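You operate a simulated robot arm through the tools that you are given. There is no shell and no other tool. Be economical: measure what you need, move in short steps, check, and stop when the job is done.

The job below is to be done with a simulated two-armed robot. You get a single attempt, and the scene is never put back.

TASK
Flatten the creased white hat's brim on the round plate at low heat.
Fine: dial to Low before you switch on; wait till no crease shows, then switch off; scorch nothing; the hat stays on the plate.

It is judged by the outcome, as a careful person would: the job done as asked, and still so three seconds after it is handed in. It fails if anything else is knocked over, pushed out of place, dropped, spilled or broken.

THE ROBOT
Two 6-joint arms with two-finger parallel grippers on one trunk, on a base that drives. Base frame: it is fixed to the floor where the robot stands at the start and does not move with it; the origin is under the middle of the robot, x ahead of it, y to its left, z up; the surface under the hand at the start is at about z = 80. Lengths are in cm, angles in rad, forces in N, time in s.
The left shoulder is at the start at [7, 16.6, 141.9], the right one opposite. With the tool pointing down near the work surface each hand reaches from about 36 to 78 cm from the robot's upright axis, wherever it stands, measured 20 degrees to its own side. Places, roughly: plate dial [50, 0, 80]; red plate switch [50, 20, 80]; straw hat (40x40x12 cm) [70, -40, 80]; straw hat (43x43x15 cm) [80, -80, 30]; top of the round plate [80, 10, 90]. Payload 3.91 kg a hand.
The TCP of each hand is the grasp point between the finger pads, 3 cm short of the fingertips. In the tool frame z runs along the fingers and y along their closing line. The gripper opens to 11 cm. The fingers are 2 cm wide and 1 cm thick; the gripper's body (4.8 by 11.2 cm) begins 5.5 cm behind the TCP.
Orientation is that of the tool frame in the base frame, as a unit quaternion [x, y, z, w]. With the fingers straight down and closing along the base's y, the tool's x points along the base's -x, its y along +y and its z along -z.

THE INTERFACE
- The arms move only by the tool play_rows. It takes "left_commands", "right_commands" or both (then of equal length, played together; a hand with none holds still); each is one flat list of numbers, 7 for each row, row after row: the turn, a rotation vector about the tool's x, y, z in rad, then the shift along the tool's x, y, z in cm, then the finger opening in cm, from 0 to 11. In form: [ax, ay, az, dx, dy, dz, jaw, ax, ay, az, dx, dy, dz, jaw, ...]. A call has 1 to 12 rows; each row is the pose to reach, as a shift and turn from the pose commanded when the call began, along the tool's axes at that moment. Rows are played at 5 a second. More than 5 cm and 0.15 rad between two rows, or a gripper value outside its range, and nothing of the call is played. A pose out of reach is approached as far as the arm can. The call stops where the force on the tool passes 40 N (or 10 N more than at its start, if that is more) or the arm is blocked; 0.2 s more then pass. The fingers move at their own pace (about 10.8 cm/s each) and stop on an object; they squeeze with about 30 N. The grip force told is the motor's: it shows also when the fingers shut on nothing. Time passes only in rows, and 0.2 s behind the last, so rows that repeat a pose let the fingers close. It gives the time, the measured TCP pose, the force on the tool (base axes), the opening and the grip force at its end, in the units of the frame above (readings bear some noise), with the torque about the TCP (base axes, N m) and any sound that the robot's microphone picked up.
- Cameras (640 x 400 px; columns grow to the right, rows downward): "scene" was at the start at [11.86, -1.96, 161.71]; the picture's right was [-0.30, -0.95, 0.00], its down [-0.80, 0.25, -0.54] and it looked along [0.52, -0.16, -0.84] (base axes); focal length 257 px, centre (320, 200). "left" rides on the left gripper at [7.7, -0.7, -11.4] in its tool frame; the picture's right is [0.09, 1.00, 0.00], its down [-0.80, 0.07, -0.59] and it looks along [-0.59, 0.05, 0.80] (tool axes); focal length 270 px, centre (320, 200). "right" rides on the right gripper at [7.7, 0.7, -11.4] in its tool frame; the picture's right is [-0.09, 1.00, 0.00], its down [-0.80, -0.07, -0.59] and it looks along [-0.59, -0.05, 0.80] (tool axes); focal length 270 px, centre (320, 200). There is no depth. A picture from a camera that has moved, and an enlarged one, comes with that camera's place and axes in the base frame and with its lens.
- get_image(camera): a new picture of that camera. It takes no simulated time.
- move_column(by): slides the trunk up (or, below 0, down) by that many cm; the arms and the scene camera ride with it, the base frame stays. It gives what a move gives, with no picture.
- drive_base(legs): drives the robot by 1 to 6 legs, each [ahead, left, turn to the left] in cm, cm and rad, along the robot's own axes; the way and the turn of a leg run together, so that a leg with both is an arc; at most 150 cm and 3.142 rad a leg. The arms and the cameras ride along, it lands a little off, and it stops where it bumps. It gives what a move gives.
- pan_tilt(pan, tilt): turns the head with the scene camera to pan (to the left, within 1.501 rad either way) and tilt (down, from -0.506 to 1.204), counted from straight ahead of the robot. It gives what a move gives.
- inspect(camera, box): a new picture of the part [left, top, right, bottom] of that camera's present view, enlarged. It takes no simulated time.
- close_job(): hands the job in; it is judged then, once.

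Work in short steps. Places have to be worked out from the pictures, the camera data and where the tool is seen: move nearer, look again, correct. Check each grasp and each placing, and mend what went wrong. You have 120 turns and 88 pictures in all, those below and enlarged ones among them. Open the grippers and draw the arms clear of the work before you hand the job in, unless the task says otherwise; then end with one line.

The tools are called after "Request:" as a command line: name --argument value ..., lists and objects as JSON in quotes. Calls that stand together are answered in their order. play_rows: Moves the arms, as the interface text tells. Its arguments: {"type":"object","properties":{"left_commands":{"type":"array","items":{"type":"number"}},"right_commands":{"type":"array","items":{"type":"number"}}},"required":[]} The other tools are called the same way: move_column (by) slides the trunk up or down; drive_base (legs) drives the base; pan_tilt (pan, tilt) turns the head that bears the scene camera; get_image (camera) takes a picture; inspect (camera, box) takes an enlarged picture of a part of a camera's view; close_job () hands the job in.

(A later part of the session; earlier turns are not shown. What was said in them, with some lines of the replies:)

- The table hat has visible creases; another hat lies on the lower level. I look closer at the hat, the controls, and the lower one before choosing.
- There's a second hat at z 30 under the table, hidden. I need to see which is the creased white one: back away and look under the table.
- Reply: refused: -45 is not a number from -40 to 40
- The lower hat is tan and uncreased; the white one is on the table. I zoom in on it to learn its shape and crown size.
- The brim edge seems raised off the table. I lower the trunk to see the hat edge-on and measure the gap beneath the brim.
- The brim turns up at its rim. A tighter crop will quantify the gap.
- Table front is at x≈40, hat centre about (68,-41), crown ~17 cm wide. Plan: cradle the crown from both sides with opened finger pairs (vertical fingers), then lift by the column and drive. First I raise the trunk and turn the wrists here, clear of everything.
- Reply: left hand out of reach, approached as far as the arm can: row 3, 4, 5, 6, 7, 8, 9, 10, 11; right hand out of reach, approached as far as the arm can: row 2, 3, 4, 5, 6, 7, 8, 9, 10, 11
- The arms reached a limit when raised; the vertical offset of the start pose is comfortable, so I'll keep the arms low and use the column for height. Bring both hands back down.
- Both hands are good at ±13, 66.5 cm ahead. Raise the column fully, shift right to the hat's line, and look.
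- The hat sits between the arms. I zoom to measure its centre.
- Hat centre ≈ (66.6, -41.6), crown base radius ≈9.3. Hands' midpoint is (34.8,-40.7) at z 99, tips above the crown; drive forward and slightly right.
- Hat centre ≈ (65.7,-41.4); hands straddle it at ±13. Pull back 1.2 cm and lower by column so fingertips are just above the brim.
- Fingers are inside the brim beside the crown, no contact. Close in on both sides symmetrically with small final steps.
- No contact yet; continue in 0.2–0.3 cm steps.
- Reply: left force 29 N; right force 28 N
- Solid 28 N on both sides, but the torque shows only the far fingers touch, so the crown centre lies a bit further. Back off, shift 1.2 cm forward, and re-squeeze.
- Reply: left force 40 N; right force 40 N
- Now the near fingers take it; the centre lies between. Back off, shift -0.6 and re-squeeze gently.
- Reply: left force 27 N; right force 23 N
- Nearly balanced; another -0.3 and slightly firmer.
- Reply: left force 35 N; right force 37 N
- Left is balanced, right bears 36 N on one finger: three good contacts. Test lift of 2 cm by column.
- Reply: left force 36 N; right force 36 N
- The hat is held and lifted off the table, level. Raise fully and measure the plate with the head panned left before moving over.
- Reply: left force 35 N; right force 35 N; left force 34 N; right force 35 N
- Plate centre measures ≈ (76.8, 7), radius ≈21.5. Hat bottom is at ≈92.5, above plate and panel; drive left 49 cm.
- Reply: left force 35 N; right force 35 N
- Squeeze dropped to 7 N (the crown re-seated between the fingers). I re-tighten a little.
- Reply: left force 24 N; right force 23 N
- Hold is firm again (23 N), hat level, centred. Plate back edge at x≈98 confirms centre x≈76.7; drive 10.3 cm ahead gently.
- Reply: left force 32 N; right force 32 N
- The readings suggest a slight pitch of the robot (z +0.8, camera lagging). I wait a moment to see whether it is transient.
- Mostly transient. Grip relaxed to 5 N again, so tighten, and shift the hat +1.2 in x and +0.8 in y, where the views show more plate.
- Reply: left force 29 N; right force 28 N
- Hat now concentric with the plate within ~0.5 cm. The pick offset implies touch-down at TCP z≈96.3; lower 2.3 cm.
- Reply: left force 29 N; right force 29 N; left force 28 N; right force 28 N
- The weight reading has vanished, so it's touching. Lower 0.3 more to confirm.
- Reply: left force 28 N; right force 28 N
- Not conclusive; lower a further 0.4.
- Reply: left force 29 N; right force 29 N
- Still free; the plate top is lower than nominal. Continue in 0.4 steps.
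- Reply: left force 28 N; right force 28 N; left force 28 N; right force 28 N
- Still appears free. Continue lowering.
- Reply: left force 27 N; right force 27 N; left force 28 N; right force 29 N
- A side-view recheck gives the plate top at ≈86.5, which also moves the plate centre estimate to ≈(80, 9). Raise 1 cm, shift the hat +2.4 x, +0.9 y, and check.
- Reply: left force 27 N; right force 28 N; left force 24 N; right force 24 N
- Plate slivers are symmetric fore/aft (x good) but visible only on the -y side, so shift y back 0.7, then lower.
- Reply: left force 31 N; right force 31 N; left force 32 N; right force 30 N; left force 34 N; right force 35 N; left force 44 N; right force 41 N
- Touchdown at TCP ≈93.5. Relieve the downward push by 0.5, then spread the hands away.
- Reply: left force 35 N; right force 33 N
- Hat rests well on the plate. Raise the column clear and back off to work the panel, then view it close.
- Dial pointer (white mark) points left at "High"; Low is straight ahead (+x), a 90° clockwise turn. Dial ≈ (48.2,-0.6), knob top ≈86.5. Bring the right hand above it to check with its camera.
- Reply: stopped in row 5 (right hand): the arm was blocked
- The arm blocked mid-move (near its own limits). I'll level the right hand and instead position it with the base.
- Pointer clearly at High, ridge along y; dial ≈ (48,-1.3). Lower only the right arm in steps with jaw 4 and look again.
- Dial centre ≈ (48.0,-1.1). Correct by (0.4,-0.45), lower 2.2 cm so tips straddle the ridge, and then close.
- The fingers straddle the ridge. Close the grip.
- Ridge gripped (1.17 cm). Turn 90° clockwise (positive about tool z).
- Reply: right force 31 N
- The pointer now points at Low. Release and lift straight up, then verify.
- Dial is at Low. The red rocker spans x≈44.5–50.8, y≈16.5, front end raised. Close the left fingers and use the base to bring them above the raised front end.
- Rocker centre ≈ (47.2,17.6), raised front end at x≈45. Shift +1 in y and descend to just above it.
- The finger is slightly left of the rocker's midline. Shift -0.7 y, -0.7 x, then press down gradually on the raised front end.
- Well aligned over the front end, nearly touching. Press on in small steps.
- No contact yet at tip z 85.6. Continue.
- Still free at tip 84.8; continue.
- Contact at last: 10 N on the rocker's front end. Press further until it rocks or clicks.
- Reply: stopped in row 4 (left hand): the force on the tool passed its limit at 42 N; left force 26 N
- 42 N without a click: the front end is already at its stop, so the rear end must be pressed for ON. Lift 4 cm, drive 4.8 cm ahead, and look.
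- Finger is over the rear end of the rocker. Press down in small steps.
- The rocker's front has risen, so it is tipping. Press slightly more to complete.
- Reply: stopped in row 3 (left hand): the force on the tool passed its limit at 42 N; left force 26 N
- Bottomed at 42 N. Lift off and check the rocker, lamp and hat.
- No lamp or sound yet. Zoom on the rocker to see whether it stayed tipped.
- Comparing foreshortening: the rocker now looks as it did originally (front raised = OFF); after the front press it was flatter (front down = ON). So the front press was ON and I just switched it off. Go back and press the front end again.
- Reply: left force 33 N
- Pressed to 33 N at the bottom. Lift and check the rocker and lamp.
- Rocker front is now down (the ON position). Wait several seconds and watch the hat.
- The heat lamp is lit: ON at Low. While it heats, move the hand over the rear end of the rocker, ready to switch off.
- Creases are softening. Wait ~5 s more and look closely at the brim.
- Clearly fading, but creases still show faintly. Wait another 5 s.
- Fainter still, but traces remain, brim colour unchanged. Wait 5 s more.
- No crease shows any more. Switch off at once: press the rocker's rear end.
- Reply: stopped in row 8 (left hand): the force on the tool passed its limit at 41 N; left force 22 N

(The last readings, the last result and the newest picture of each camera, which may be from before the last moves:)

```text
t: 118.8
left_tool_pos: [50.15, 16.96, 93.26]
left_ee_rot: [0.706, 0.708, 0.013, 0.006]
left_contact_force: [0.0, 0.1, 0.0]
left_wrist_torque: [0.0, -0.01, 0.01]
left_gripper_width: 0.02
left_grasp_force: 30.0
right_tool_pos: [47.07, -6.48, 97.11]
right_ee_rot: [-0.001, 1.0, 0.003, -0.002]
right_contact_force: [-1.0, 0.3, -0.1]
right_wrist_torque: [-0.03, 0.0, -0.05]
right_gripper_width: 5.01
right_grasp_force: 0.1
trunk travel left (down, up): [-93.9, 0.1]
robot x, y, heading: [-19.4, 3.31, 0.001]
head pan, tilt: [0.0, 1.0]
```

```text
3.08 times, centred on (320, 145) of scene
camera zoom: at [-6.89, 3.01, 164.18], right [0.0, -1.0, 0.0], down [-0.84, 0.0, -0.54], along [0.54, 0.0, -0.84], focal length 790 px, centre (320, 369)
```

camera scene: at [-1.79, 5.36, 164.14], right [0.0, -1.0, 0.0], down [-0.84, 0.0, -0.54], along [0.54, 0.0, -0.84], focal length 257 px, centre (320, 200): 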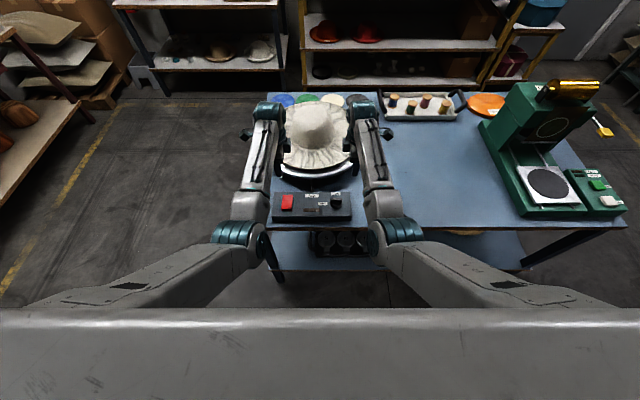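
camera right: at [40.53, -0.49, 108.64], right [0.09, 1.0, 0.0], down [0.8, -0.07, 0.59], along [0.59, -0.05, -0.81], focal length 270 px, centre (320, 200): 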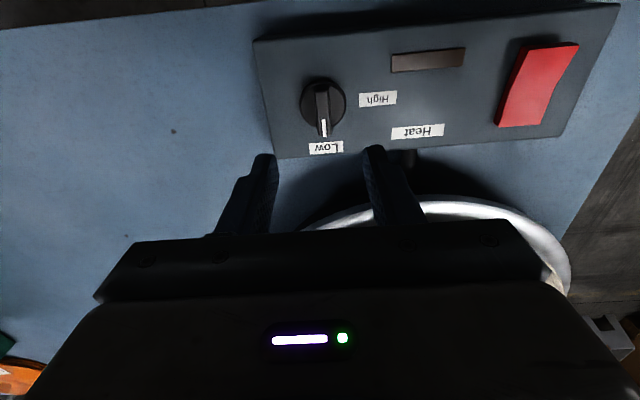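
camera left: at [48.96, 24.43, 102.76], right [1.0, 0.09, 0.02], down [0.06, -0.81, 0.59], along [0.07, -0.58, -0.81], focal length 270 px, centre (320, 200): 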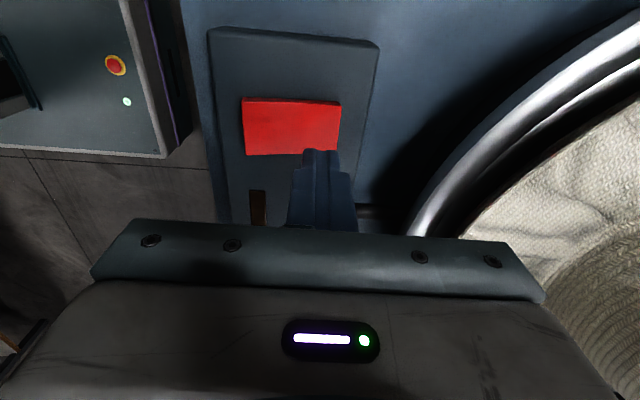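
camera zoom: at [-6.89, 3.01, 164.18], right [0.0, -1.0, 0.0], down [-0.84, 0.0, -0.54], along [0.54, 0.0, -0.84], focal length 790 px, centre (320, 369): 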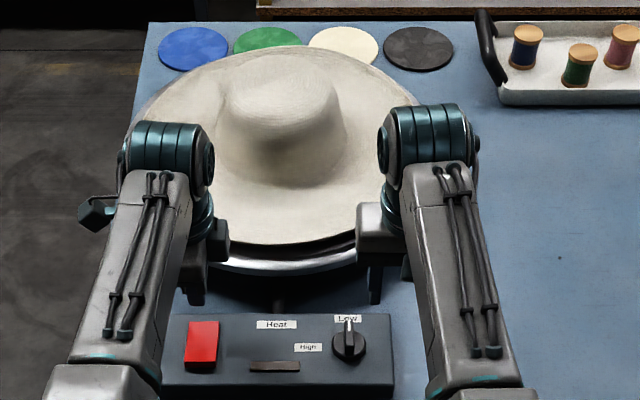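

Lamp is off, hat smooth and on the plate, dial at Low. Open the left gripper and back the robot away from the table, then confirm.

Request:
play_rows --left_commands '[0, 0, 0, 0, 0, -2, 4, 0, 0, 0, 0, 0, -4, 8, 0, 0, 0, 0, 0, -4, 10]' --right_commands '[0, 0, 0, 0, 0, 0, 7, 0, 0, 0, 0, 0, 0, 10, 0, 0, 0, 0, 0, 0, 10]'

Request:
drive_base --legs '[[-40, 0, 0]]'

Request:
pan_tilt --pan 0 --tilt 0.75

Request:
get_image --camera "scene"

Request:
inspect --camera "scene" --box '[240, 100, 400, 220]'

```text
t: 119.6
left_tool_pos: [50.09, 16.95, 97.09]
left_ee_rot: [0.707, 0.707, 0.012, 0.005]
left_contact_force: [0.2, 0.5, -0.4]
left_wrist_torque: [-0.01, -0.02, 0.01]
left_gripper_width: 9.99
left_grasp_force: 0.0
right_tool_pos: [47.03, -6.42, 97.02]
right_ee_rot: [-0.001, 1.0, 0.004, -0.003]
right_contact_force: [0.8, -1.1, -0.5]
right_wrist_torque: [-0.01, -0.02, 0.02]
right_gripper_width: 10.0
right_grasp_force: 0.0
trunk travel left (down, up): [-93.9, 0.1]
robot x, y, heading: [-18.68, 3.34, -0.002]
head pan, tilt: [0.0, 1.0]
```

```text
t: 122.1
left_tool_pos: [10.58, 17.02, 97.05]
left_ee_rot: [0.707, 0.707, 0.012, 0.005]
left_contact_force: [0.1, -0.2, -0.9]
left_wrist_torque: [-0.01, 0.01, 0.02]
left_gripper_width: 10.0
left_grasp_force: 0.0
right_tool_pos: [7.52, -6.43, 97.01]
right_ee_rot: [-0.001, 1.0, 0.003, -0.003]
right_contact_force: [0.1, -0.3, 0.4]
right_wrist_torque: [0.0, 0.01, -0.01]
right_gripper_width: 10.0
right_grasp_force: 0.1
trunk travel left (down, up): [-93.9, 0.1]
robot x, y, heading: [-58.34, 3.31, -0.001]
head pan, tilt: [0.0, 1.0]
```

```text
t: 122.8
left_tool_pos: [10.56, 16.93, 97.28]
left_ee_rot: [0.707, 0.707, 0.013, 0.005]
left_contact_force: [-0.3, 0.1, 0.9]
left_wrist_torque: [-0.02, -0.01, 0.04]
left_gripper_width: 10.01
left_grasp_force: 0.1
right_tool_pos: [7.38, -6.39, 97.12]
right_ee_rot: [0.0, 1.0, 0.003, -0.001]
right_contact_force: [1.2, 0.9, 0.1]
right_wrist_torque: [0.0, 0.0, -0.01]
right_gripper_width: 10.0
right_grasp_force: 0.1
trunk travel left (down, up): [-93.9, 0.1]
robot x, y, heading: [-58.43, 3.12, -0.0]
head pan, tilt: [0.0, 0.75]
```

```text
11 pictures are left
camera scene: at [-45.11, 3.15, 166.09], right [0.0, -1.0, 0.0], down [-0.68, 0.0, -0.73], along [0.73, 0.0, -0.68], focal length 257 px, centre (320, 200)
```

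scene: 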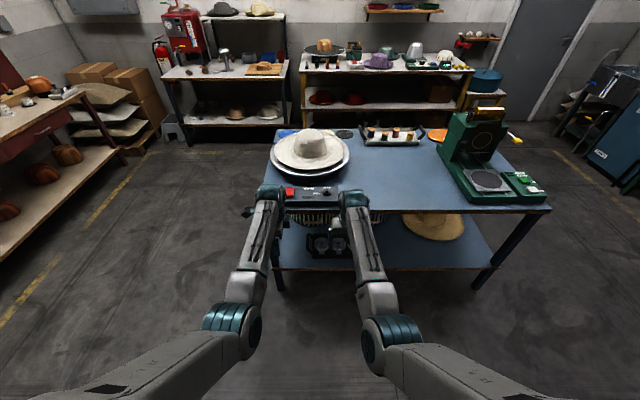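

```text
3.33 times, centred on (320, 160) of scene
camera zoom: at [-45.11, 3.15, 166.09], right [0.0, -1.0, 0.0], down [-0.68, 0.0, -0.73], along [0.73, 0.0, -0.68], focal length 856 px, centre (320, 333)
```

zoom: 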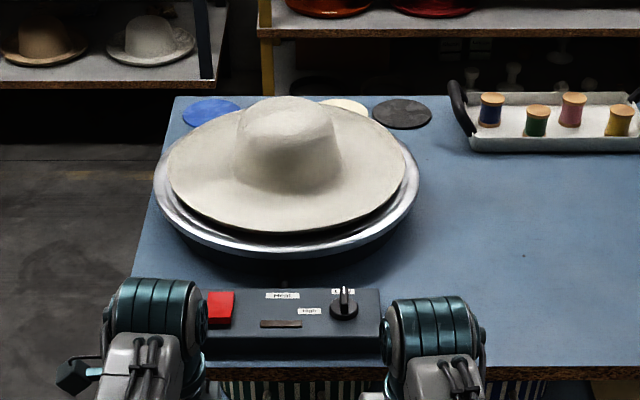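

The hat is on the plate with no creases or scorching, the switch is off and the dial is at Low. Nothing else has moved and the arms are clear, so I hand the job in.

Request:
close_job

```text
The job is handed in.
```

The white hat's brim is flat: it sits on the round plate with no crease or scorch showing, the dial is at Low and the switch is off. I set the dial to Low before switching on, but I then pressed the wrong end of the rocker. That switched the plate off again after about five seconds, so it was switched on twice. The arms are clear of the table and nothing else appears moved.
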